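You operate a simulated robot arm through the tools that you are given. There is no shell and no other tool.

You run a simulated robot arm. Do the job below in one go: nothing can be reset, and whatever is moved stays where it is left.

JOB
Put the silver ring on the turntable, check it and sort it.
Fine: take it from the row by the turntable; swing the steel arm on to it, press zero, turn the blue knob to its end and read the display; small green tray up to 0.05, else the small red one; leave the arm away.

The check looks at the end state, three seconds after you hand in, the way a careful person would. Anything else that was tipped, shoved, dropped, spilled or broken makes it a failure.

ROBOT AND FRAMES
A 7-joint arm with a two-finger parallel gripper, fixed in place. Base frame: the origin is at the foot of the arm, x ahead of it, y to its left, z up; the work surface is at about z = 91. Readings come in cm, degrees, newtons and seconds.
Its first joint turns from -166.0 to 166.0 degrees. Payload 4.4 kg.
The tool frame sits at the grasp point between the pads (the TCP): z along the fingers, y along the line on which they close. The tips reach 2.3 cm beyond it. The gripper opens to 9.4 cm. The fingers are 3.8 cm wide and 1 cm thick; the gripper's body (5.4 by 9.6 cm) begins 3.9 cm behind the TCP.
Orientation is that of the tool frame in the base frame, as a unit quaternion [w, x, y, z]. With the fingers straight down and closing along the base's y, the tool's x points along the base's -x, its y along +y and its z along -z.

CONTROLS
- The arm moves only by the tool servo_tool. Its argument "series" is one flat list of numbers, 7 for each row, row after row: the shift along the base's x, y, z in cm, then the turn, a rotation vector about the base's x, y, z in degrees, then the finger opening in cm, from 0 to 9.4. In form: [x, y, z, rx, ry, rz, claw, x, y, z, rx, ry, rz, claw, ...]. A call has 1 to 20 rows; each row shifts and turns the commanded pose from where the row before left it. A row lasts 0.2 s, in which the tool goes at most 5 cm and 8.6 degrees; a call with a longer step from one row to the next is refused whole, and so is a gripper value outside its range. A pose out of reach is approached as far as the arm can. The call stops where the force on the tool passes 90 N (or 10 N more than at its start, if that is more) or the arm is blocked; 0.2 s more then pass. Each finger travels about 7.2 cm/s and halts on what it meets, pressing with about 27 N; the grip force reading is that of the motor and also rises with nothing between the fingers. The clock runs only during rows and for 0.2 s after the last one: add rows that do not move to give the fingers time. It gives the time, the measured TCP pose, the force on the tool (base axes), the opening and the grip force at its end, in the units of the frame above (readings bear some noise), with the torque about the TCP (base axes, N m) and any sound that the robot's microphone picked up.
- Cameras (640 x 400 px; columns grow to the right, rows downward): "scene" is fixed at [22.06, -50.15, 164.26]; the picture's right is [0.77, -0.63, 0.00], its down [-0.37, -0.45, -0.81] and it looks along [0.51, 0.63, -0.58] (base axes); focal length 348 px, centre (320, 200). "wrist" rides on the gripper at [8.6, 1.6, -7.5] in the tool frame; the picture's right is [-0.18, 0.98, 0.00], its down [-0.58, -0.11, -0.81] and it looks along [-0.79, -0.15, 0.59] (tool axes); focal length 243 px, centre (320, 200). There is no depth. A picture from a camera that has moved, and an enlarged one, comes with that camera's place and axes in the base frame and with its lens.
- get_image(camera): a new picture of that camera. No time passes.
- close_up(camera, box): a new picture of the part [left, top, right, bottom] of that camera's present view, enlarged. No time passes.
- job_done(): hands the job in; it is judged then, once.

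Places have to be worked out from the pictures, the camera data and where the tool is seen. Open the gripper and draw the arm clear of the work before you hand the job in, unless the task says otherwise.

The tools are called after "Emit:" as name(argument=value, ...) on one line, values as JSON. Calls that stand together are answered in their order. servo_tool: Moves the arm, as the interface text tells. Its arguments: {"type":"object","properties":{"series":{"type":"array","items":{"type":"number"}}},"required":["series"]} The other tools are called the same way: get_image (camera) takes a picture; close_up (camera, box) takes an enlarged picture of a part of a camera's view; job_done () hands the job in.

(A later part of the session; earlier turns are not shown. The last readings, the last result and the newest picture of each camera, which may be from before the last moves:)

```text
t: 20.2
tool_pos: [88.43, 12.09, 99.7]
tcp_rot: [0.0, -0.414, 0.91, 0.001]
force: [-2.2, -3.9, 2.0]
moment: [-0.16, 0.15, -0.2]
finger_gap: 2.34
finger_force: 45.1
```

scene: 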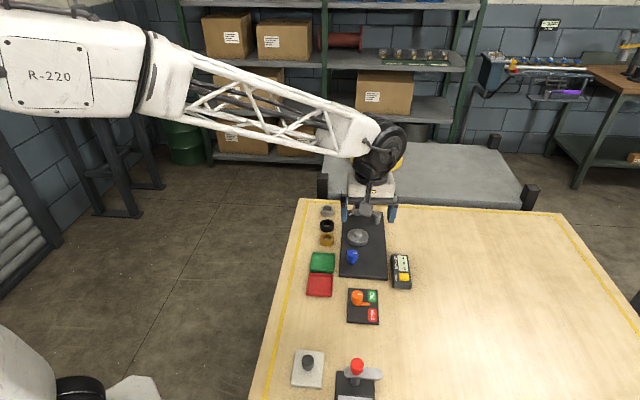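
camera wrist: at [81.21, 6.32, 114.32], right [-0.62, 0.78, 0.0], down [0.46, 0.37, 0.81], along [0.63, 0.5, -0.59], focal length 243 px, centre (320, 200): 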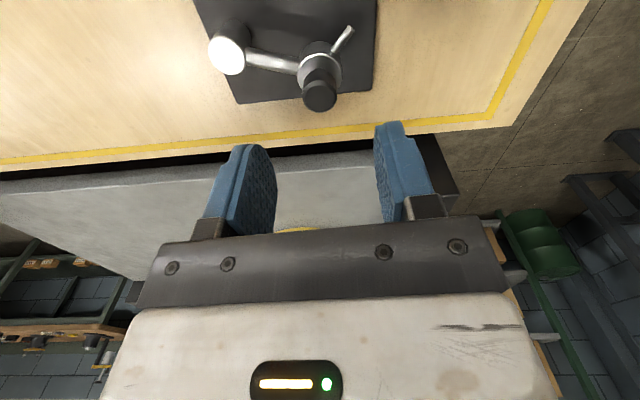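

Side load is relieved. Now I'll turn the cap clockwise (seen from above) by about 16° and check that the arm follows.

Emit:
servo_tool(series=[0, 0, 0, 0, 0, -8, 1.8, 0, 0, 0, 0, 0, -8, 1.8, 0, 0, 0, 0, 0, 0, 1.8])

Emit:
close_up(camera="scene", box=[315, 170, 425, 290])

Emit:
get_image(camera="wrist")

```text
t: 21.0
tool_pos: [88.38, 11.99, 99.56]
tcp_rot: [0.001, -0.283, 0.959, -0.001]
force: [-4.1, 1.9, 1.8]
moment: [0.05, 0.02, -0.08]
finger_gap: 2.33
finger_force: 45.3
```

```text
3.33 times, centred on (370, 230) of scene
camera zoom: at [22.06, -50.15, 164.26], right [0.77, -0.63, 0.0], down [-0.37, -0.45, -0.81], along [0.51, 0.63, -0.58], focal length 1160 px, centre (153, 100)
```

zoom: 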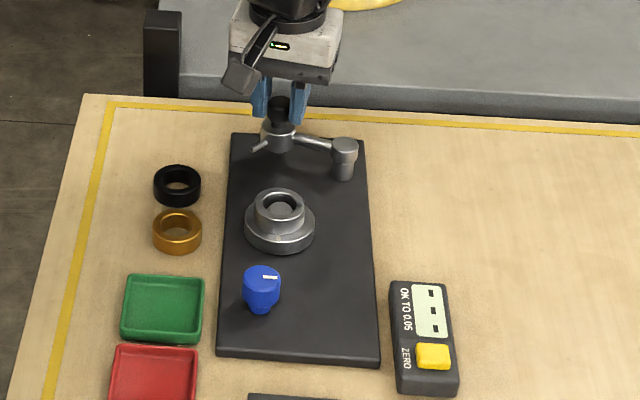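

```text
taken
camera wrist: at [80.2, 8.61, 107.13], right [-0.38, 0.93, 0.0], down [0.55, 0.22, 0.81], along [0.75, 0.31, -0.59], focal length 243 px, centre (320, 200)
```

wrist: 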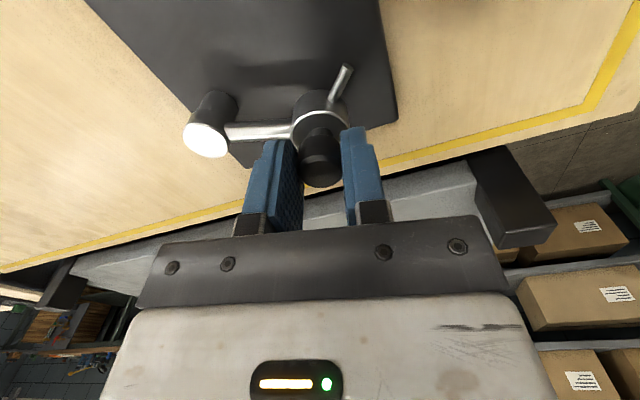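

The arm didn't move: the cap just spins under the fingers, so the arm itself has to be pushed. I'll release the cap, rise, and close the fingers to use as a pusher.

Emit:
servo_tool(series=[0, 0, 0, 0, 0, 0, 4.0, 0, 0, 0, 0, 0, 0, 5.5, 0, 0, 0, 0, 0, 0, 5.5, 0, 0, 2, 0, 0, 0, 5.5, 0, 0, 4, 0, 0, 0, 5.5, 0, 0, 0, 0, 0, 0, 3, 0, 0, 0, 0, 0, -8, 0, 0, 0, 0, 0, 0, 0, 0])

Emit:
get_image(camera="wrist")

Emit:
close_up(camera="scene", box=[315, 170, 425, 290])

```text
t: 22.8
tool_pos: [88.22, 11.89, 105.71]
tcp_rot: [0.0, -0.216, 0.976, -0.001]
force: [-0.2, 0.0, 0.4]
moment: [0.02, -0.02, 0.02]
finger_gap: 0.0
finger_force: 27.3
```

```text
taken
camera wrist: at [79.77, 9.82, 113.21], right [-0.25, 0.97, 0.0], down [0.57, 0.15, 0.81], along [0.78, 0.2, -0.59], focal length 243 px, centre (320, 200)
```

wrist: 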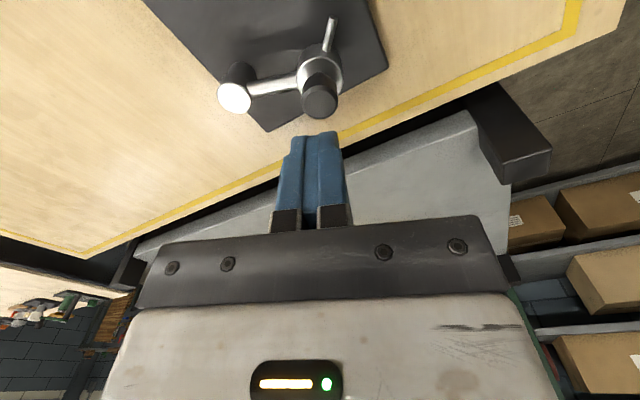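

```text
3.33 times, centred on (370, 230) of scene
camera zoom: at [22.06, -50.15, 164.26], right [0.77, -0.63, 0.0], down [-0.37, -0.45, -0.81], along [0.51, 0.63, -0.58], focal length 1160 px, centre (153, 100)
```

zoom: 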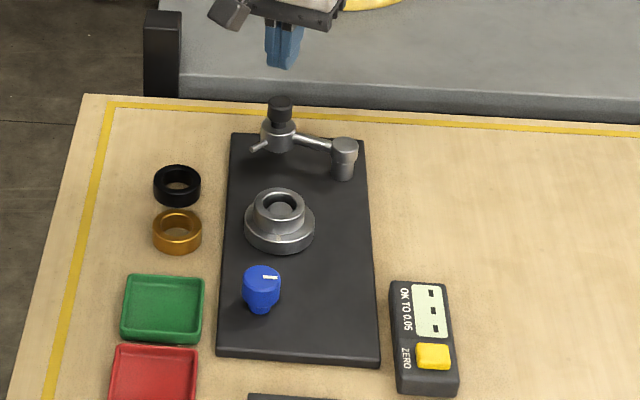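

Rod points from the hub (88.26, 12.0) at about −64.5° to the probe (91.0, 6.25). I'll place the closed fingers behind the rod on its far side and lower the tips to z about 95, beside the rod.

Emit:
servo_tool(series=[4.5, -2.4, 0, 0, 0, 0, 0, 0, 0, -3, 0, 0, 0, 0, 0, 0, -3, 0, 0, 0, 0, 0, 0, -2.4, 0, 0, 0, 0, 0, 0, 0, 0, 0, 0, 0])

Emit:
get_image(camera="wrist")

Emit:
close_up(camera="scene", box=[325, 170, 415, 250])

```text
refused: row 1 steps farther than a row can; nothing moved
```

```text
taken
camera wrist: at [79.77, 9.82, 113.21], right [-0.25, 0.97, 0.0], down [0.57, 0.15, 0.81], along [0.78, 0.2, -0.59], focal length 243 px, centre (320, 200)
```

wrist: 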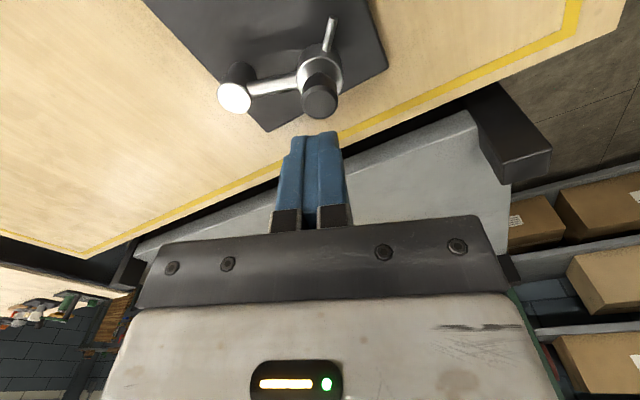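

```text
5.00 times, centred on (370, 210) of scene
camera zoom: at [22.06, -50.15, 164.26], right [0.77, -0.63, 0.0], down [-0.37, -0.45, -0.81], along [0.51, 0.63, -0.58], focal length 1741 px, centre (70, 150)
```

zoom: 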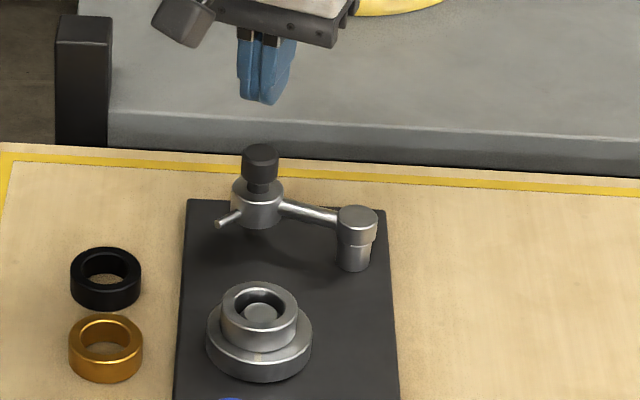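

The first step was over 5 cm and was refused, so nothing moved. I'll split it into two smaller rows and repeat.

Emit:
servo_tool(series=[2.25, -1.2, 0, 0, 0, 0, 0, 2.25, -1.2, 0, 0, 0, 0, 0, 0, 0, -3, 0, 0, 0, 0, 0, 0, -3, 0, 0, 0, 0, 0, 0, -1.4, 0, 0, 0, 0, 0, 0, 0, 0, 0, 0, 0])

Emit:
get_image(camera="wrist")

Emit:
close_up(camera="scene", box=[325, 170, 415, 250])

```text
t: 24.2
tool_pos: [92.91, 9.55, 98.28]
tcp_rot: [0.0, -0.217, 0.976, 0.0]
force: [-0.3, 0.8, 0.5]
moment: [-0.01, 0.0, 0.02]
finger_gap: 0.0
finger_force: 27.2
```

```text
taken
camera wrist: at [84.26, 7.45, 105.74], right [-0.25, 0.97, 0.0], down [0.57, 0.15, 0.81], along [0.78, 0.2, -0.59], focal length 243 px, centre (320, 200)
```

wrist: 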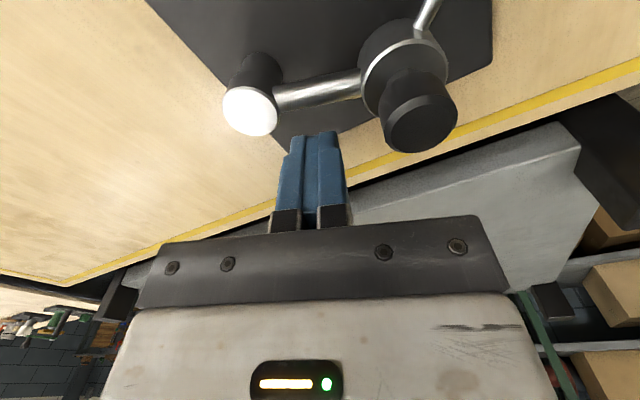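

```text
5.00 times, centred on (370, 210) of scene
camera zoom: at [22.06, -50.15, 164.26], right [0.77, -0.63, 0.0], down [-0.37, -0.45, -0.81], along [0.51, 0.63, -0.58], focal length 1741 px, centre (70, 150)
```

zoom: 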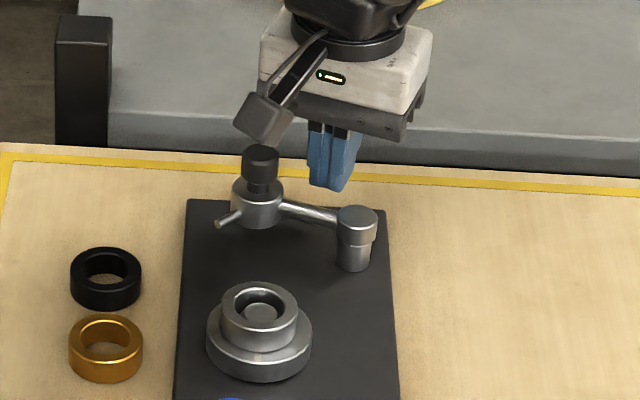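

The tips are about 0.8 cm beyond the rod. I'll lower 1 cm, move up to the rod, and sweep the first 21° about the hub.

Emit:
servo_tool(series=[0, 0, -0.95, 0, 0, 0, 0, -0.35, -0.17, 0, 0, 0, 0, 0, -0.35, -0.17, 0, 0, 0, 0, 0, -0.368, -0.458, 0, 0, 0, -7, 0, -0.421, -0.41, 0, 0, 0, -7, 0, -0.468, -0.356, 0, 0, 0, -7, 0, 0, 0, 0, 0, 0, 0, 0])

Emit:
get_image(camera="wrist")

Emit:
close_up(camera="scene", box=[325, 170, 425, 280])

```text
t: 25.8
tool_pos: [91.25, 8.26, 97.39]
tcp_rot: [0.003, -0.036, 0.999, 0.001]
force: [22.0, 22.0, -9.7]
moment: [0.55, -0.62, -0.13]
finger_gap: 0.0
finger_force: 26.9
stopped in row 7: the force on the tool passed its limit at 94 N (the readings are from after the stop); the commanded pose is now the measured one
```

```text
taken
camera wrist: at [82.37, 9.34, 104.76], right [0.11, 0.99, 0.0], down [0.58, -0.07, 0.81], along [0.8, -0.09, -0.59], focal length 243 px, centre (320, 200)
```

wrist: 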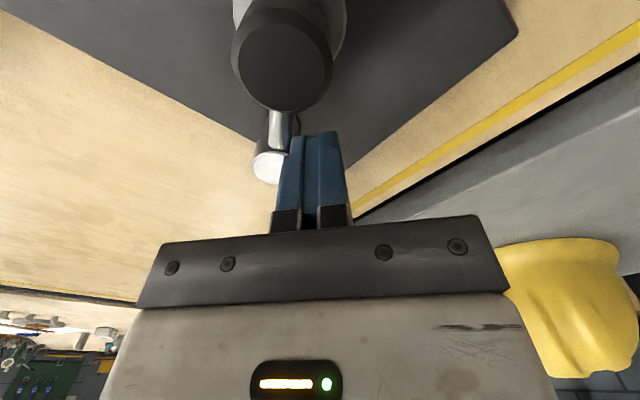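

```text
3.64 times, centred on (375, 225) of scene
camera zoom: at [22.06, -50.15, 164.26], right [0.77, -0.63, 0.0], down [-0.37, -0.45, -0.81], along [0.51, 0.63, -0.58], focal length 1266 px, centre (120, 109)
```

zoom: 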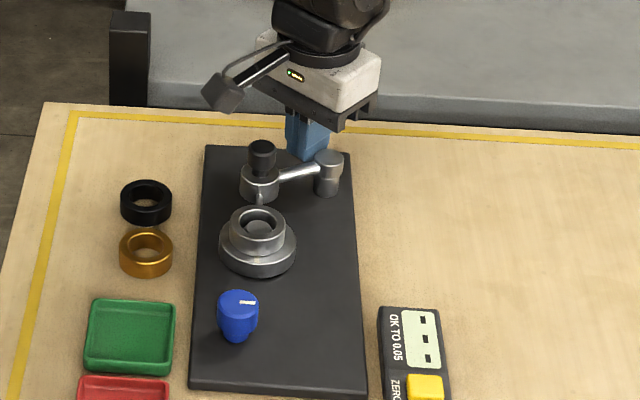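

The picture shows my reading was wrong: the corner post at about (90.8, 6) is the real pivot, and the "hub" with the black cap is the gauge head with a stylus pin, which has now swung toward the turntable. I'll look closely before moving anything.

Emit:
close_up(camera="scene", box=[335, 190, 395, 245])

Emit:
close_up(camera="wrist", box=[200, 0, 400, 200])

Emit:
close_up(camera="scene", box=[375, 240, 425, 300])

```text
7.27 times, centred on (365, 218) of scene
camera zoom: at [22.06, -50.15, 164.26], right [0.77, -0.63, 0.0], down [-0.37, -0.45, -0.81], along [0.51, 0.63, -0.58], focal length 2532 px, centre (-7, 73)
```

zoom: 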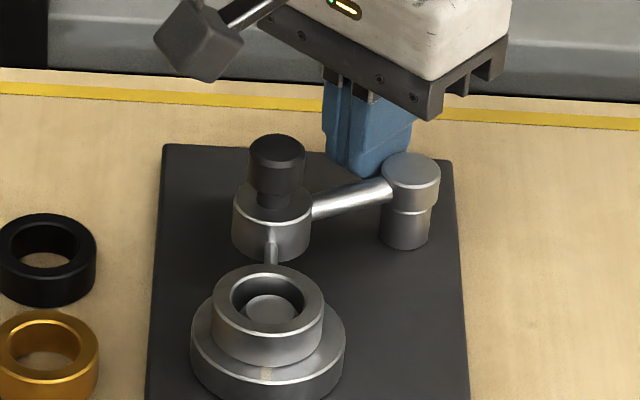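

```text
2.00 times, centred on (300, 100) of wrist
camera zoom: at [82.37, 9.34, 104.76], right [0.11, 0.99, 0.0], down [0.58, -0.07, 0.81], along [0.8, -0.09, -0.59], focal length 485 px, centre (360, 400)
```

zoom: 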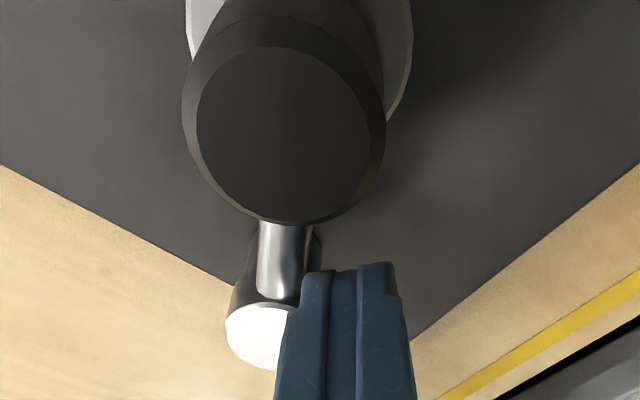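

```text
6.67 times, centred on (400, 270) of scene
camera zoom: at [22.06, -50.15, 164.26], right [0.77, -0.63, 0.0], down [-0.37, -0.45, -0.81], along [0.51, 0.63, -0.58], focal length 2321 px, centre (-213, -267)
```

zoom: 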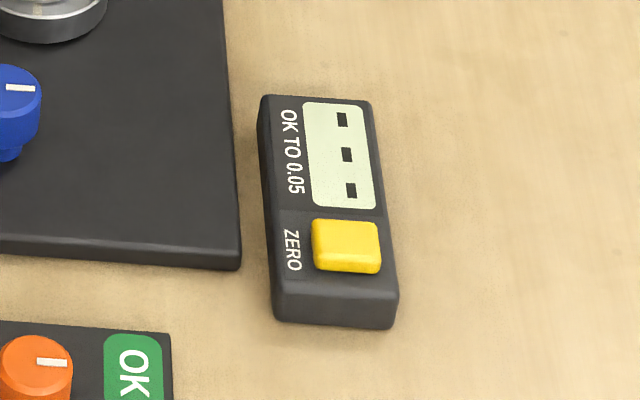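

The block of closed fingers had run against the corner post (that was the force stop). The head has swung so its stylus points at the ring, but the display still shows dashes. I'll back off toward +y, move over beside the head and look again.

Emit:
servo_tool(series=[0.1, 0.8, 0, 0, 0, 0, 0, 0, 2.4, 0, 0, 0, 0, 0, -3.2, 0, 0, 0, 0, 0, 0, -3.25, 0.2, 0, 0, 0, 0, 0, 0, 0, 0, 0, 0, 0, 0])

Emit:
get_image(camera="wrist")

Emit:
close_up(camera="scene", box=[335, 190, 425, 290])

Emit:
close_up(camera="scene", box=[335, 195, 390, 250])

```text
t: 27.0
tool_pos: [84.78, 11.31, 97.39]
tcp_rot: [0.003, -0.035, 0.999, 0.0]
force: [1.1, -0.2, -0.2]
moment: [0.03, -0.02, -0.01]
finger_gap: 0.0
finger_force: 26.7
```

```text
taken
camera wrist: at [75.93, 12.33, 104.87], right [0.11, 0.99, 0.0], down [0.58, -0.07, 0.81], along [0.8, -0.09, -0.59], focal length 243 px, centre (320, 200)
```

wrist: 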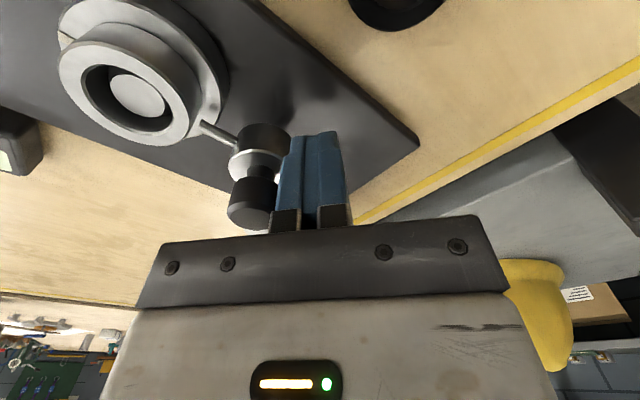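

```text
4.00 times, centred on (380, 240) of scene
camera zoom: at [22.06, -50.15, 164.26], right [0.77, -0.63, 0.0], down [-0.37, -0.45, -0.81], along [0.51, 0.63, -0.58], focal length 1392 px, centre (80, 40)
```

zoom: 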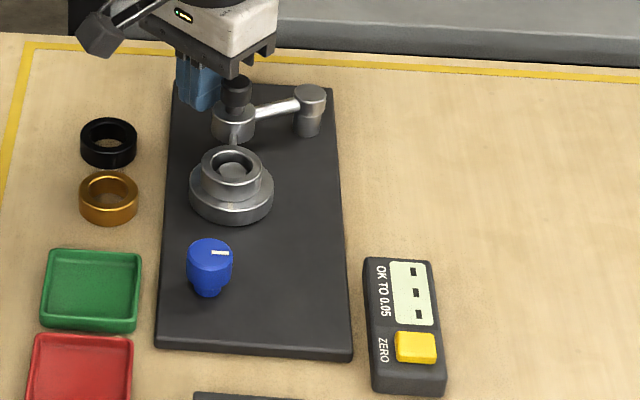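

```text
7.27 times, centred on (362, 222) of scene
camera zoom: at [22.06, -50.15, 164.26], right [0.77, -0.63, 0.0], down [-0.37, -0.45, -0.81], along [0.51, 0.63, -0.58], focal length 2532 px, centre (11, 36)
```

zoom: 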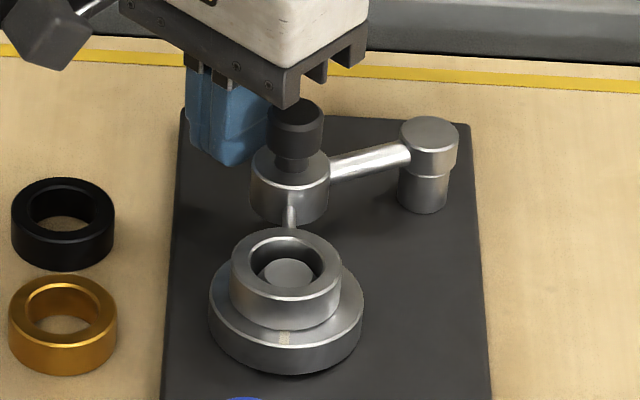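

I'll enlarge the wrist view to see whether the stylus already touches the ring.

Emit:
close_up(camera="wrist", box=[130, 70, 320, 210])

Emit:
close_up(camera="scene", box=[345, 210, 385, 250])

```text
2.86 times, centred on (225, 140) of wrist
camera zoom: at [75.93, 12.33, 104.87], right [0.11, 0.99, 0.0], down [0.58, -0.07, 0.81], along [0.8, -0.09, -0.59], focal length 693 px, centre (591, 371)
```

zoom: 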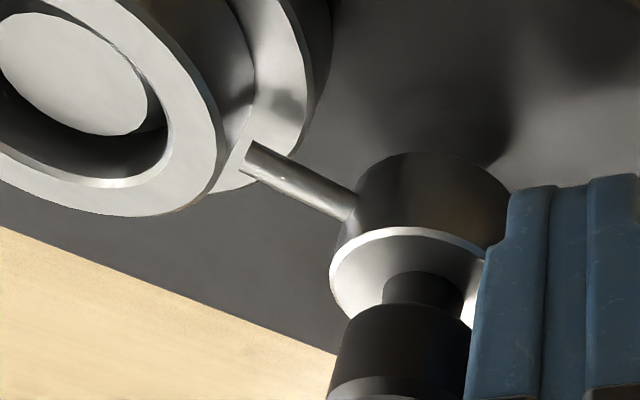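

```text
10.00 times, centred on (365, 230) of scene
camera zoom: at [22.06, -50.15, 164.26], right [0.77, -0.63, 0.0], down [-0.37, -0.45, -0.81], along [0.51, 0.63, -0.58], focal length 3481 px, centre (-130, -100)
```

zoom: 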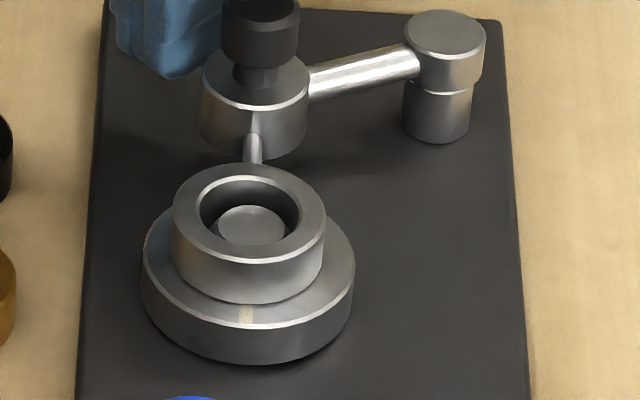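

There's still a small gap between stylus tip and ring. I'll ease the fingers in −y up to the head, in small steps watching the force and display.

Emit:
servo_tool(series=[0, -0.4, 0, 0, 0, 0, 0, 0, -0.3, 0, 0, 0, 0, 0, 0, -0.15, 0, 0, 0, 0, 0, 0, 0, 0, 0, 0, 0, 0])

Emit:
close_up(camera="wrist", box=[130, 70, 320, 210])

Emit:
close_up(camera="scene", box=[335, 200, 425, 290])

```text
t: 28.0
tool_pos: [84.95, 10.75, 97.41]
tcp_rot: [0.002, -0.036, 0.999, 0.001]
force: [1.5, 10.7, -1.3]
moment: [0.19, -0.02, 0.06]
finger_gap: 0.0
finger_force: 26.6
```

```text
2.86 times, centred on (225, 140) of wrist
camera zoom: at [75.96, 11.74, 104.82], right [0.11, 0.99, 0.0], down [0.58, -0.07, 0.81], along [0.8, -0.09, -0.59], focal length 693 px, centre (591, 371)
```

zoom: 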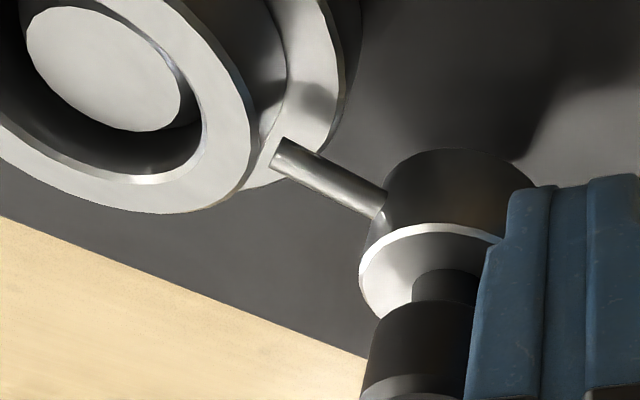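

```text
4.44 times, centred on (380, 245) of scene
camera zoom: at [22.06, -50.15, 164.26], right [0.77, -0.63, 0.0], down [-0.37, -0.45, -0.81], along [0.51, 0.63, -0.58], focal length 1547 px, centre (53, 0)
```

zoom: 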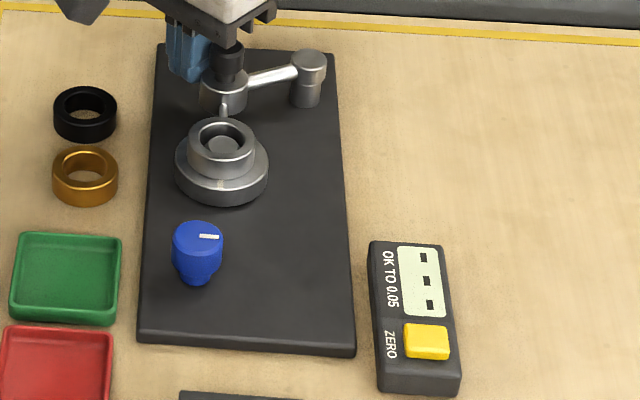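

Fingers touch the head (about 11 N). The display still shows dashes, so I'll push a bit further.

Emit:
servo_tool(series=[0, -0.15, 0, 0, 0, 0, 0, 0, -0.15, 0, 0, 0, 0, 0, 0, 0, 0, 0, 0, 0, 0])

Emit:
close_up(camera="wrist", box=[130, 70, 320, 210])

Emit:
close_up(camera="scene", box=[335, 200, 425, 290])

```text
t: 28.8
tool_pos: [84.77, 10.68, 97.29]
tcp_rot: [0.003, -0.035, 0.999, 0.001]
force: [-4.9, 57.5, -1.1]
moment: [1.08, 0.06, 0.09]
finger_gap: 0.0
finger_force: 27.3
```

```text
2.86 times, centred on (225, 140) of wrist
camera zoom: at [75.95, 11.65, 104.83], right [0.11, 0.99, 0.0], down [0.58, -0.07, 0.81], along [0.8, -0.09, -0.59], focal length 693 px, centre (591, 371)
```

zoom: 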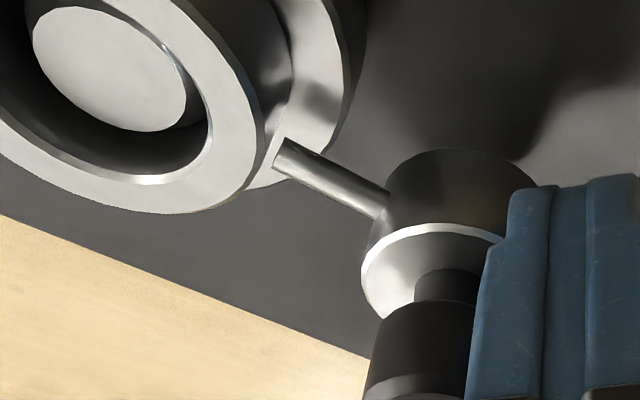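

```text
4.44 times, centred on (380, 245) of scene
camera zoom: at [22.06, -50.15, 164.26], right [0.77, -0.63, 0.0], down [-0.37, -0.45, -0.81], along [0.51, 0.63, -0.58], focal length 1547 px, centre (53, 0)
```

zoom: 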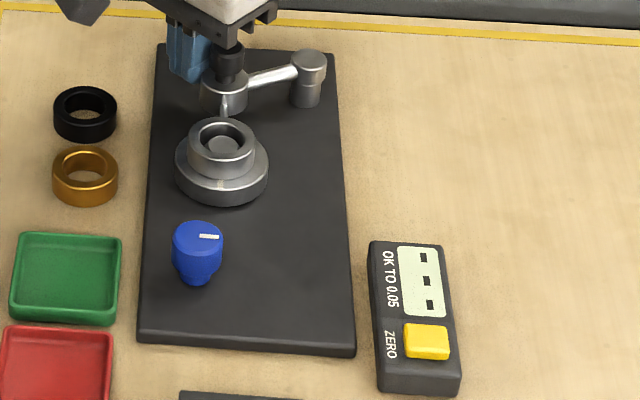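

The force rose to 57 N with hardly any motion, so the arm is at its stop on the ring. I'll back off and check closely whether it stays there and whether the stylus meets the ring.

Emit:
servo_tool(series=[0, 0.5, 0, 0, 0, 0, 0, 0, 0.8, 0, 0, 0, 0, 0, 0, 1, 1, 0, 0, 0, 0, 0, 0, 3, 0, 0, 0, 0, 0, 0, 4, 0, 0, 0, 0, 0, 0, 0, 0, 0, 0, 0])

Emit:
get_image(camera="wrist")

Emit:
close_up(camera="scene", box=[345, 210, 385, 250])

Emit:
close_up(camera="wrist", box=[170, 20, 330, 160])

```text
t: 30.2
tool_pos: [84.58, 12.88, 105.41]
tcp_rot: [0.002, -0.035, 0.999, 0.001]
force: [0.5, -0.1, 0.5]
moment: [-0.01, -0.01, 0.0]
finger_gap: 0.01
finger_force: 26.2
```

```text
taken
camera wrist: at [75.73, 13.84, 112.82], right [0.11, 0.99, 0.0], down [0.58, -0.07, 0.81], along [0.8, -0.09, -0.59], focal length 243 px, centre (320, 200)
```

wrist: 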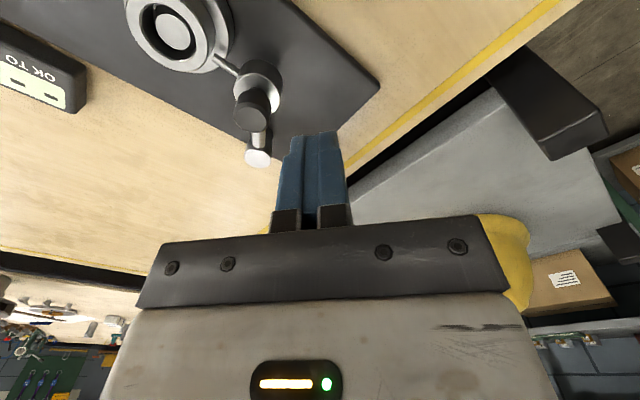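

```text
10.00 times, centred on (365, 230) of scene
camera zoom: at [22.06, -50.15, 164.26], right [0.77, -0.63, 0.0], down [-0.37, -0.45, -0.81], along [0.51, 0.63, -0.58], focal length 3481 px, centre (-130, -100)
```

zoom: 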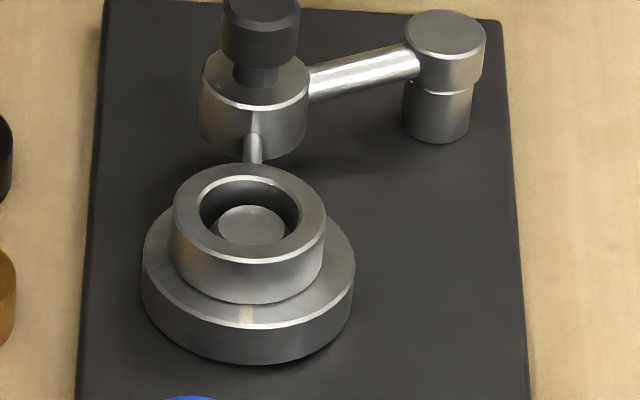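

```text
2.86 times, centred on (250, 90) of wrist
camera zoom: at [75.73, 13.84, 112.82], right [0.11, 0.99, 0.0], down [0.58, -0.07, 0.81], along [0.8, -0.09, -0.59], focal length 693 px, centre (520, 514)
```

zoom: 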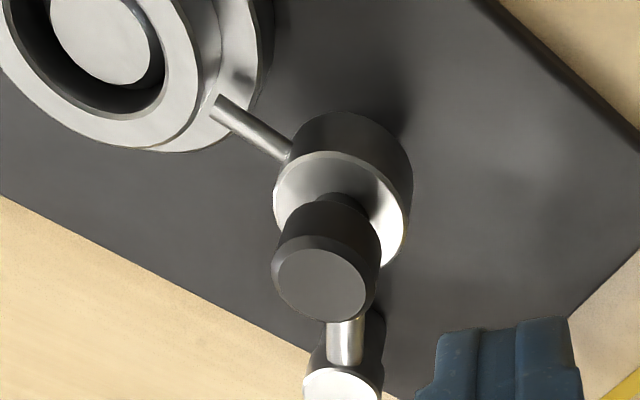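

The arm stays at its stop with the stylus at the ring. Next is the zero button: I'll fly over to the display box, yawed along the fixture, and look at it from close by.

Emit:
servo_tool(series=[-1.1, -4.05, 1, 0, 0, 7.5, 0, -1.1, -4.05, 1, 0, 0, 7.5, 0, -1.1, -4.05, 0, 0, 0, 7.5, 0, -1.1, -4.05, 0, 0, 0, 7.5, 0, -1.1, -4.05, 0, 0, 0, 7.5, 0, -1.1, -4.05, -1, 0, 0, 7.5, 0, -1.2, -4.05, -1, 0, 0, 0, 0, -1.2, -4.05, 0, 0, 0, 0, 0, 0, 0, 0, 0, 0, 0, 0])

Emit:
get_image(camera="wrist")

Emit:
close_up(camera="scene", box=[335, 200, 425, 300])

```text
t: 32.2
tool_pos: [75.79, -19.84, 105.55]
tcp_rot: [0.002, -0.415, 0.91, 0.002]
force: [-0.6, 0.6, 1.5]
moment: [0.01, -0.01, 0.03]
finger_gap: 0.0
finger_force: 26.7
```

```text
taken
camera wrist: at [68.87, -25.3, 112.96], right [-0.62, 0.78, 0.0], down [0.46, 0.36, 0.81], along [0.63, 0.5, -0.59], focal length 243 px, centre (320, 200)
```

wrist: 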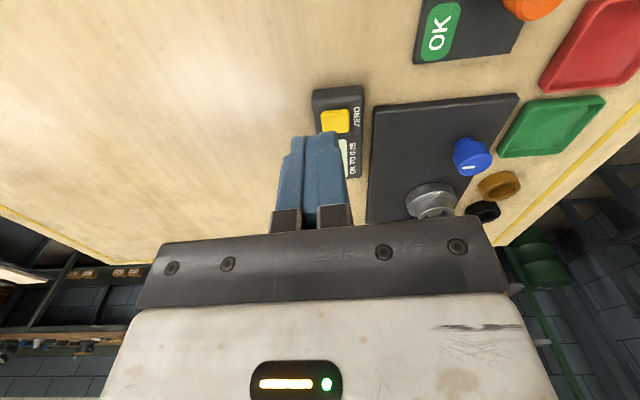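

```text
4.00 times, centred on (380, 250) of scene
camera zoom: at [22.06, -50.15, 164.26], right [0.77, -0.63, 0.0], down [-0.37, -0.45, -0.81], along [0.51, 0.63, -0.58], focal length 1392 px, centre (80, 0)
```

zoom: 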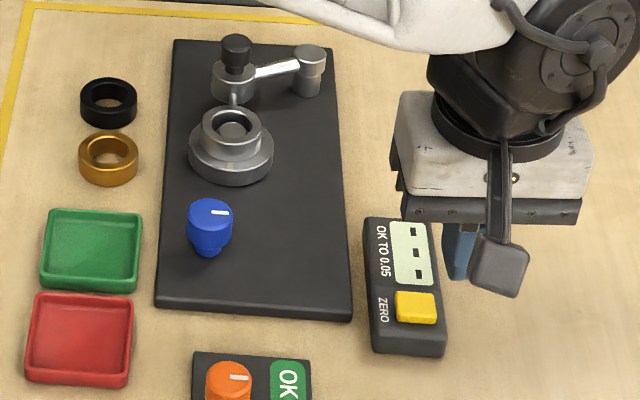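

Emit:
close_up(camera="wrist", box=[280, 70, 400, 190])

```text
3.33 times, centred on (340, 130) of wrist
camera zoom: at [68.87, -25.3, 112.96], right [-0.62, 0.78, 0.0], down [0.46, 0.36, 0.81], along [0.63, 0.5, -0.59], focal length 809 px, centre (253, 433)
```

zoom: 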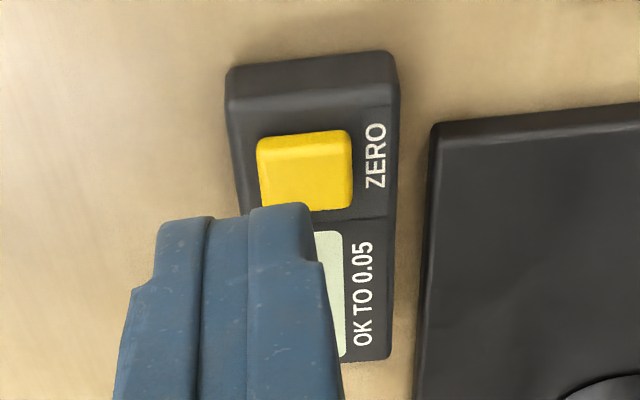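

The button centre is at about (79.1, −15.25) with its top near z 93.7. I'll move over it and lower until the tips are about 1 cm above.

Emit:
servo_tool(series=[1.59, 2.22, 0, 0, 0, 0, 0, 1.59, 2.22, -1, 0, 0, 0, 0, 0, 0, -3, 0, 0, 0, 0, 0, 0, -3, 0, 0, 0, 0, 0, 0, -1.4, 0, 0, 0, 0, 0, 0, 0, 0, 0, 0, 0])

Emit:
close_up(camera="wrist", box=[240, 60, 400, 220])

Emit:
close_up(camera="scene", box=[365, 220, 435, 300])

```text
t: 33.6
tool_pos: [79.01, -15.21, 97.28]
tcp_rot: [0.002, -0.416, 0.91, 0.002]
force: [-0.6, -0.4, 0.3]
moment: [-0.03, 0.0, 0.04]
finger_gap: 0.0
finger_force: 26.5
```

```text
2.50 times, centred on (320, 140) of wrist
camera zoom: at [72.02, -20.64, 104.58], right [-0.62, 0.78, 0.0], down [0.46, 0.36, 0.81], along [0.63, 0.5, -0.59], focal length 606 px, centre (320, 350)
```

zoom: 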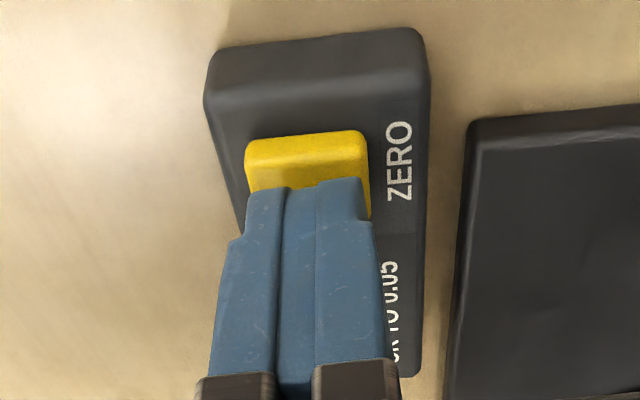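

```text
5.00 times, centred on (400, 260) of scene
camera zoom: at [22.06, -50.15, 164.26], right [0.77, -0.63, 0.0], down [-0.37, -0.45, -0.81], along [0.51, 0.63, -0.58], focal length 1741 px, centre (-80, -100)
```

zoom: 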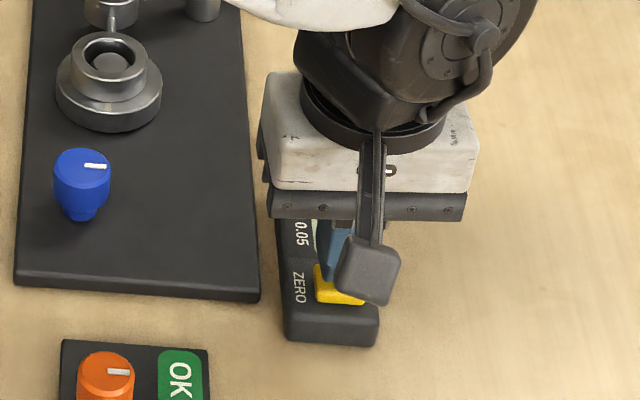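

Fingertips are centred over the yellow button. I'll shift a touch away from the display side and press down gently in small steps.

Emit:
servo_tool(series=[-0.15, -0.18, -0.4, 0, 0, 0, 0, 0, 0, -0.4, 0, 0, 0, 0, 0, 0, -0.2, 0, 0, 0, 0, 0, 0, 0, 0, 0, 0, 0])

Emit:
close_up(camera="wrist", box=[240, 60, 400, 220])

Emit:
close_up(camera="scene", box=[365, 220, 435, 300])

```text
t: 34.6
tool_pos: [78.82, -15.34, 96.04]
tcp_rot: [0.003, -0.415, 0.91, 0.002]
force: [-0.9, 0.1, 2.0]
moment: [-0.03, 0.02, 0.01]
finger_gap: 0.0
finger_force: 26.8
heard: click
```

```text
2.50 times, centred on (320, 140) of wrist
camera zoom: at [71.82, -20.86, 103.48], right [-0.62, 0.78, 0.0], down [0.46, 0.36, 0.81], along [0.63, 0.5, -0.59], focal length 606 px, centre (320, 350)
```

zoom: 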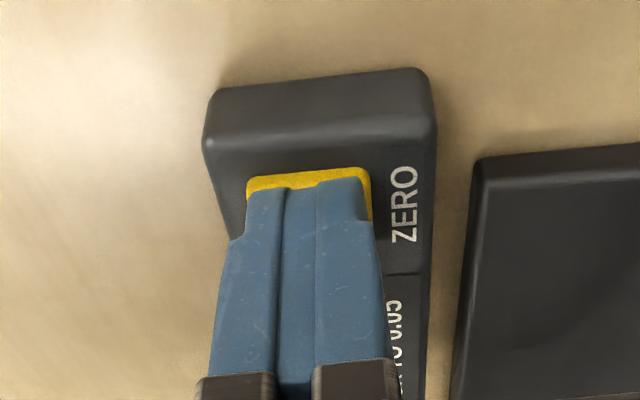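

```text
5.00 times, centred on (400, 260) of scene
camera zoom: at [22.06, -50.15, 164.26], right [0.77, -0.63, 0.0], down [-0.37, -0.45, -0.81], along [0.51, 0.63, -0.58], focal length 1741 px, centre (-80, -100)
```

zoom: 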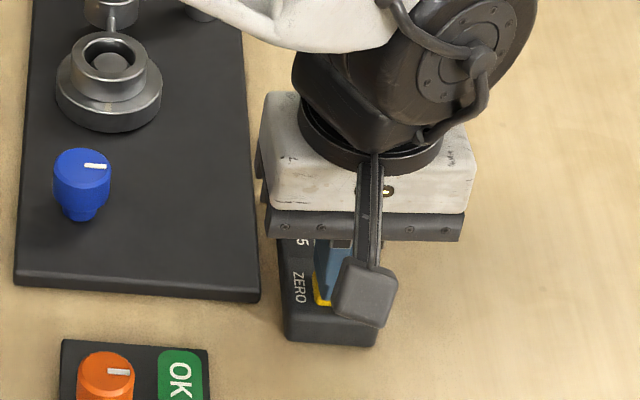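

A click was heard, so the button went down. I'll lift off and read the display.

Emit:
servo_tool(series=[0, 0, 1, 0, 0, 0, 0, 0, 0, 3, 0, 0, 0, 0, 0, 0, 4, 0, 0, 0, 0, -2.5, -2.8, 2, 0, 0, 0, 0, -2.5, -2.8, 0, 0, 0, 0, 0, 0, 0, 0, 0, 0, 0, 0])

Emit:
close_up(camera="scene", box=[365, 240, 435, 300])

Emit:
get_image(camera="wrist")

```text
t: 36.0
tool_pos: [73.85, -20.92, 105.87]
tcp_rot: [0.002, -0.414, 0.91, 0.002]
force: [0.2, 0.2, -0.6]
moment: [0.06, -0.03, 0.0]
finger_gap: 0.01
finger_force: 27.2
```

```text
6.67 times, centred on (400, 270) of scene
camera zoom: at [22.06, -50.15, 164.26], right [0.77, -0.63, 0.0], down [-0.37, -0.45, -0.81], along [0.51, 0.63, -0.58], focal length 2321 px, centre (-213, -267)
```

zoom: 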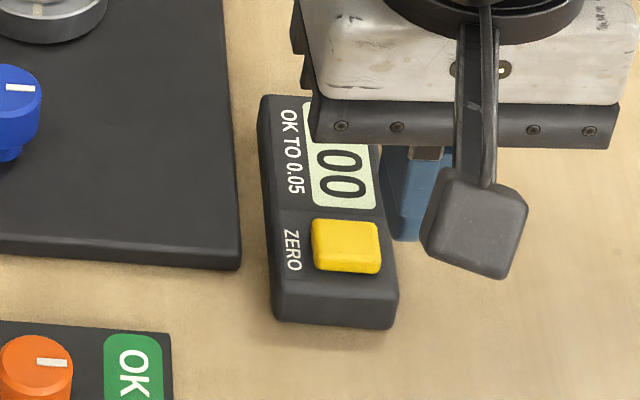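

```text
taken
camera wrist: at [66.83, -26.44, 113.33], right [-0.62, 0.78, 0.0], down [0.46, 0.36, 0.81], along [0.63, 0.5, -0.59], focal length 243 px, centre (320, 200)
```

wrist: 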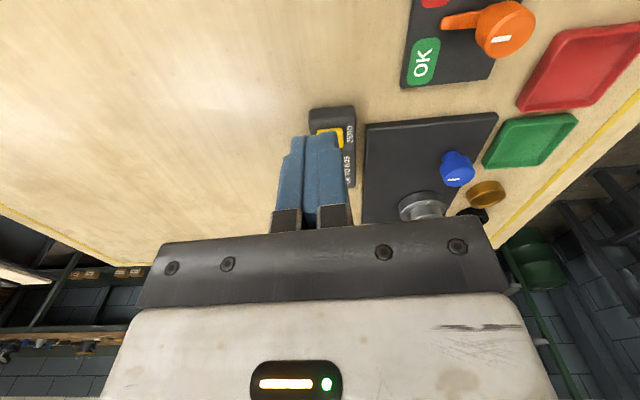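

The display now reads ".00", so the gauge is zeroed and the stylus registers. Next I'll move above the blue knob, opening the gripper, and fix its position.

Emit:
servo_tool(series=[-0.2, 4.7, 0, 0, 0, 0, 3, -0.2, 4.7, 0, 0, 0, 0, 6, -0.2, 4.7, 0, 0, 0, 0, 6, -0.2, 4.8, 0, 0, 0, 0, 6, 0, 0, -1, 0, 0, 0, 6, 0, 0, 0, 0, 0, 0, 6])

Emit:
get_image(camera="wrist")

Emit:
close_up(camera="scene", box=[325, 200, 425, 300])

Emit:
close_up(camera="wrist", box=[240, 0, 400, 150])

```text
t: 37.4
tool_pos: [73.32, -2.06, 104.97]
tcp_rot: [0.002, -0.414, 0.91, 0.001]
force: [0.4, -0.4, 0.4]
moment: [0.02, -0.02, 0.03]
finger_gap: 6.0
finger_force: 0.1
```

```text
taken
camera wrist: at [66.22, -7.49, 112.48], right [-0.62, 0.78, 0.0], down [0.46, 0.36, 0.81], along [0.63, 0.5, -0.59], focal length 243 px, centre (320, 200)
```

wrist: 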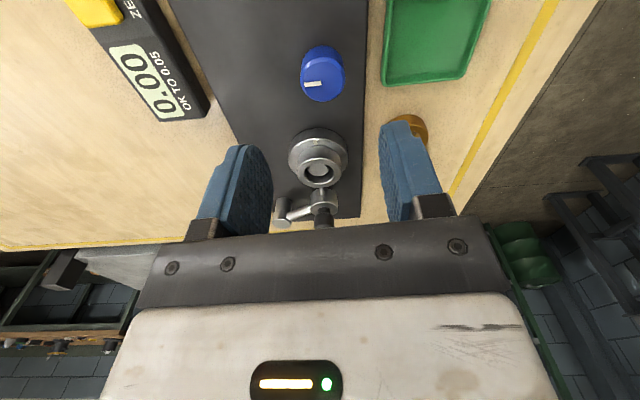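

```text
4.00 times, centred on (375, 250) of scene
camera zoom: at [22.06, -50.15, 164.26], right [0.77, -0.63, 0.0], down [-0.37, -0.45, -0.81], along [0.51, 0.63, -0.58], focal length 1392 px, centre (100, 0)
```

zoom: 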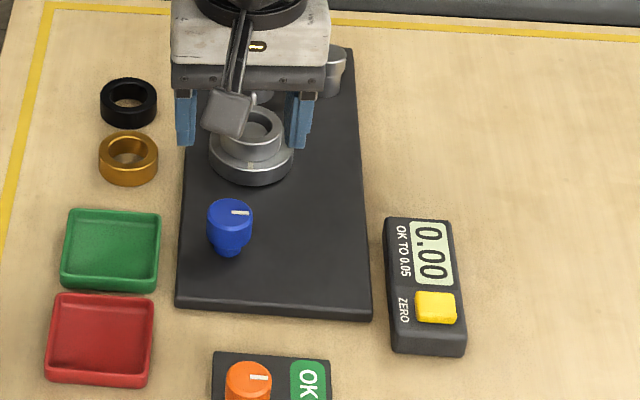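

```text
2.67 times, centred on (320, 75) of wrist
camera zoom: at [66.22, -7.49, 112.48], right [-0.62, 0.78, 0.0], down [0.46, 0.36, 0.81], along [0.63, 0.5, -0.59], focal length 647 px, centre (320, 533)
```

zoom: 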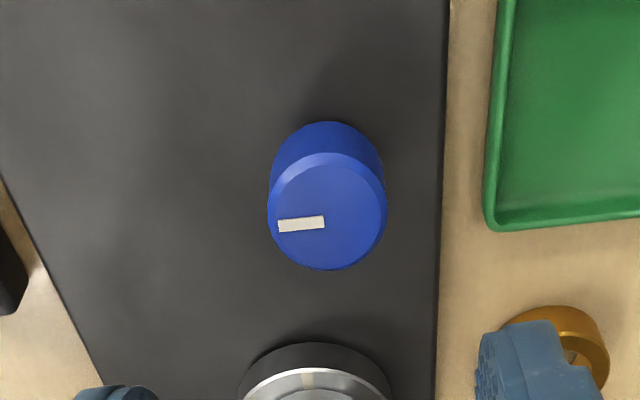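

The display reads 0.00. The blue knob's axis is at about (73.05, −1.95), top near z 96; I'll shift slightly and lower around it, checking before gripping.

Emit:
servo_tool(series=[-0.2, 0.08, -3, 0, 0, 0, 6, 0, 0, -3, 0, 0, 0, 6, 0, 0, 0, 0, 0, 0, 6])

Emit:
close_up(camera="wrist", box=[230, 60, 410, 210])

Emit:
close_up(camera="scene", box=[325, 220, 395, 290])

```text
t: 38.2
tool_pos: [73.02, -2.0, 98.83]
tcp_rot: [0.002, -0.414, 0.91, 0.002]
force: [0.7, -0.1, 0.4]
moment: [-0.01, -0.01, 0.01]
finger_gap: 6.01
finger_force: 0.1
```

```text
2.67 times, centred on (320, 135) of wrist
camera zoom: at [65.99, -7.42, 106.35], right [-0.62, 0.78, 0.0], down [0.46, 0.36, 0.81], along [0.63, 0.5, -0.59], focal length 647 px, centre (320, 373)
```

zoom: 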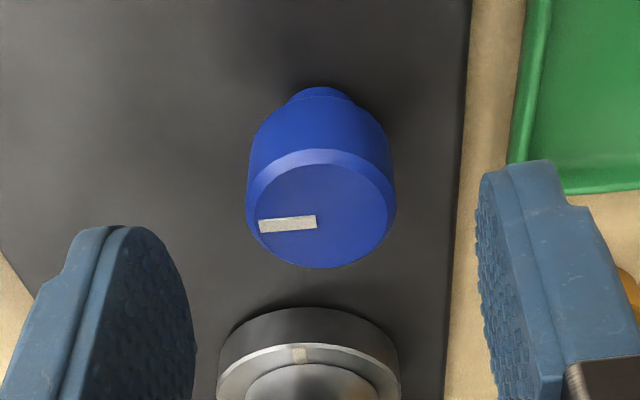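

```text
5.71 times, centred on (360, 255) of scene
camera zoom: at [22.06, -50.15, 164.26], right [0.77, -0.63, 0.0], down [-0.37, -0.45, -0.81], along [0.51, 0.63, -0.58], focal length 1989 px, centre (91, -114)
```

zoom: 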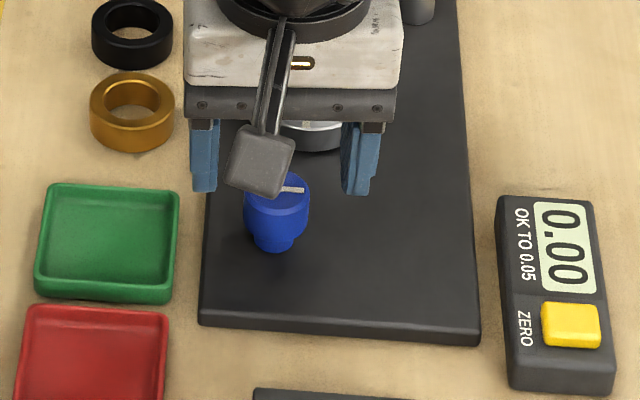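

The knob is centred between the fingers. I'll lower 2.7 cm around it and close gently.

Emit:
servo_tool(series=[0, 0, -1.4, 0, 0, 0, 6, 0, 0, -1.3, 0, 0, 0, 6, 0, 0, 0, 0, 0, 0, 6, 0, 0, 0, 0, 0, 0, 4, 0, 0, 0, 0, 0, 0, 2.6, 0, 0, 0, 0, 0, 0, 2.6, 0, 0, 0, 0, 0, 0, 2.6])

Emit:
close_up(camera="wrist", box=[230, 60, 410, 210])

Emit:
close_up(camera="scene", box=[325, 200, 425, 290])

```text
t: 39.8
tool_pos: [73.04, -1.9, 96.3]
tcp_rot: [0.003, -0.415, 0.91, 0.002]
force: [10.9, -12.0, -5.0]
moment: [-0.15, -0.12, -0.06]
finger_gap: 3.33
finger_force: 7.8
```

```text
2.67 times, centred on (320, 135) of wrist
camera zoom: at [65.92, -7.42, 103.64], right [-0.62, 0.78, 0.0], down [0.46, 0.36, 0.81], along [0.63, 0.5, -0.59], focal length 647 px, centre (320, 373)
```

zoom: 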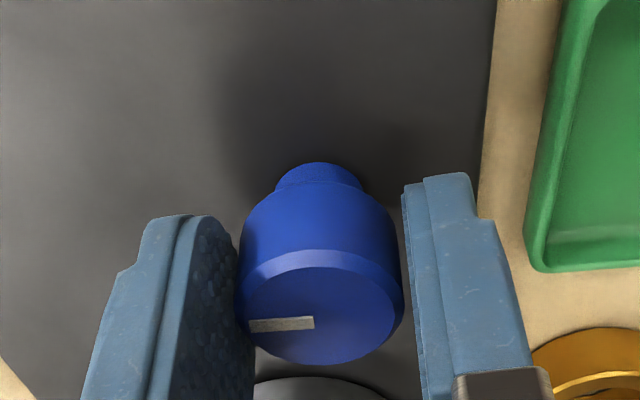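

```text
4.44 times, centred on (375, 245) of scene
camera zoom: at [22.06, -50.15, 164.26], right [0.77, -0.63, 0.0], down [-0.37, -0.45, -0.81], along [0.51, 0.63, -0.58], focal length 1547 px, centre (76, 0)
```

zoom: 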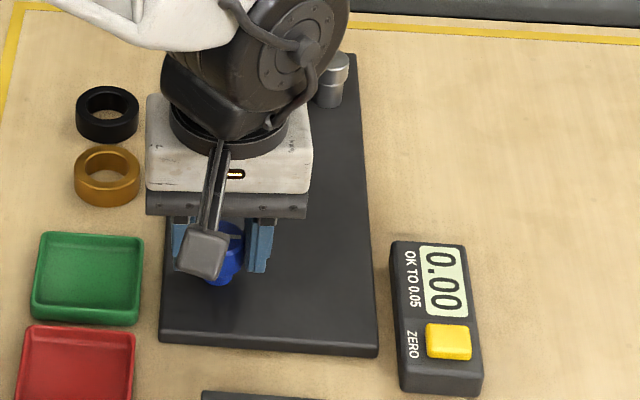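

Only the left finger touches so far; the knob is slightly toward +e2. I'll shift 0.2 cm that way and let the fingers finish closing.

Emit:
servo_tool(series=[0.11, -0.1, 0, 0, 0, 0, 2.6, 0.04, -0.03, 0, 0, 0, 0, 2.6, 0, 0, 0, 0, 0, 0, 2.6])

Emit:
close_up(camera="wrist", box=[230, 60, 410, 210])

```text
t: 40.6
tool_pos: [73.07, -1.99, 96.29]
tcp_rot: [0.002, -0.416, 0.91, 0.002]
force: [-6.6, 23.2, -0.1]
moment: [0.38, 0.11, 0.09]
finger_gap: 3.18
finger_force: 44.7
```

```text
2.67 times, centred on (320, 135) of wrist
camera zoom: at [65.99, -7.48, 103.66], right [-0.62, 0.78, 0.0], down [0.46, 0.36, 0.81], along [0.63, 0.5, -0.59], focal length 647 px, centre (320, 373)
```

zoom: 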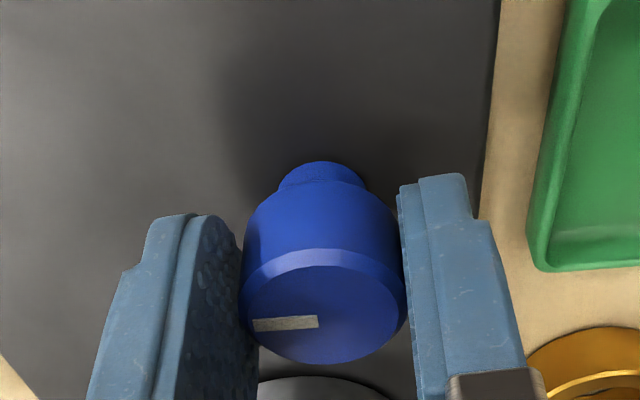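

Both fingers are on now at 3.18 cm, with a 24 N side load from overshoot. I'll relax slightly back.

Emit:
servo_tool(series=[-0.04, 0.1, 0, 0, 0, 0, 2.6, 0, 0, 0, 0, 0, 0, 2.6])

```text
t: 41.2
tool_pos: [73.09, -1.88, 96.23]
tcp_rot: [0.001, -0.414, 0.91, 0.001]
force: [1.8, 26.3, -8.4]
moment: [0.52, -0.19, 0.07]
finger_gap: 3.15
finger_force: 44.8
```

Still a +y load of 26 N; I'll relax another 0.12 cm in +y.

Emit:
servo_tool(series=[0, 0.12, 0, 0, 0, 0, 2.6, 0, 0, 0, 0, 0, 0, 2.6])

```text
t: 41.8
tool_pos: [72.97, -2.03, 96.18]
tcp_rot: [0.002, -0.415, 0.91, 0.002]
force: [-3.8, -1.6, -11.7]
moment: [0.19, -0.31, -0.01]
finger_gap: 3.17
finger_force: 44.6
```

Load is now small. I'll turn the knob clockwise by 16° as a test and watch torque, mark, turntable and display.

Emit:
servo_tool(series=[0, 0, 0, 0, 0, -8, 2.6, 0, 0, 0, 0, 0, -8, 2.6, 0, 0, 0, 0, 0, 0, 2.6])

Emit:
get_image(camera="wrist")

Emit:
close_up(camera="scene", box=[325, 200, 425, 290])

```text
t: 42.6
tool_pos: [72.95, -1.98, 96.19]
tcp_rot: [0.002, -0.284, 0.959, 0.002]
force: [-21.3, -7.6, -8.4]
moment: [-0.72, 0.74, 0.03]
finger_gap: 3.16
finger_force: 44.5
```

```text
taken
camera wrist: at [64.69, -5.28, 103.67], right [-0.38, 0.92, 0.0], down [0.54, 0.22, 0.81], along [0.75, 0.31, -0.59], focal length 243 px, centre (320, 200)
```

wrist: 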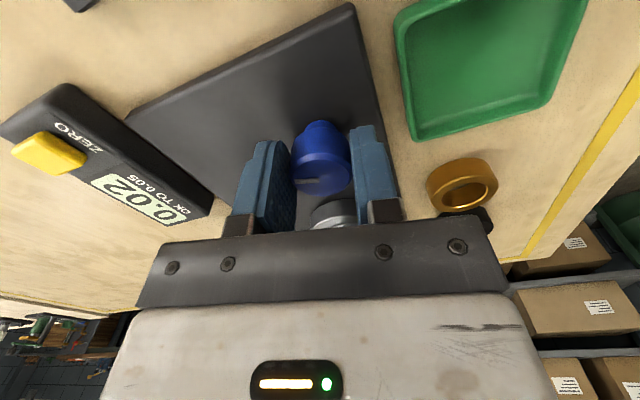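

```text
4.44 times, centred on (375, 245) of scene
camera zoom: at [22.06, -50.15, 164.26], right [0.77, -0.63, 0.0], down [-0.37, -0.45, -0.81], along [0.51, 0.63, -0.58], focal length 1547 px, centre (76, 0)
```

zoom: 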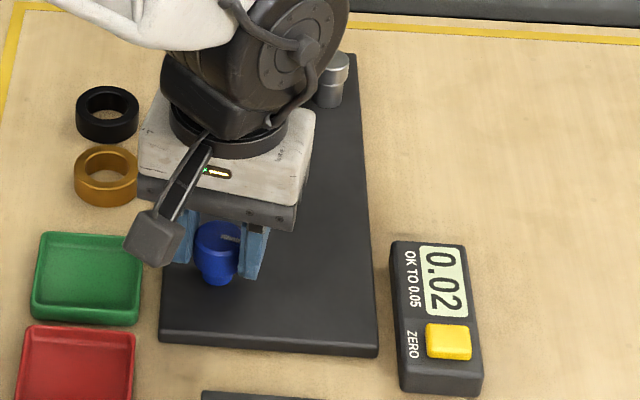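

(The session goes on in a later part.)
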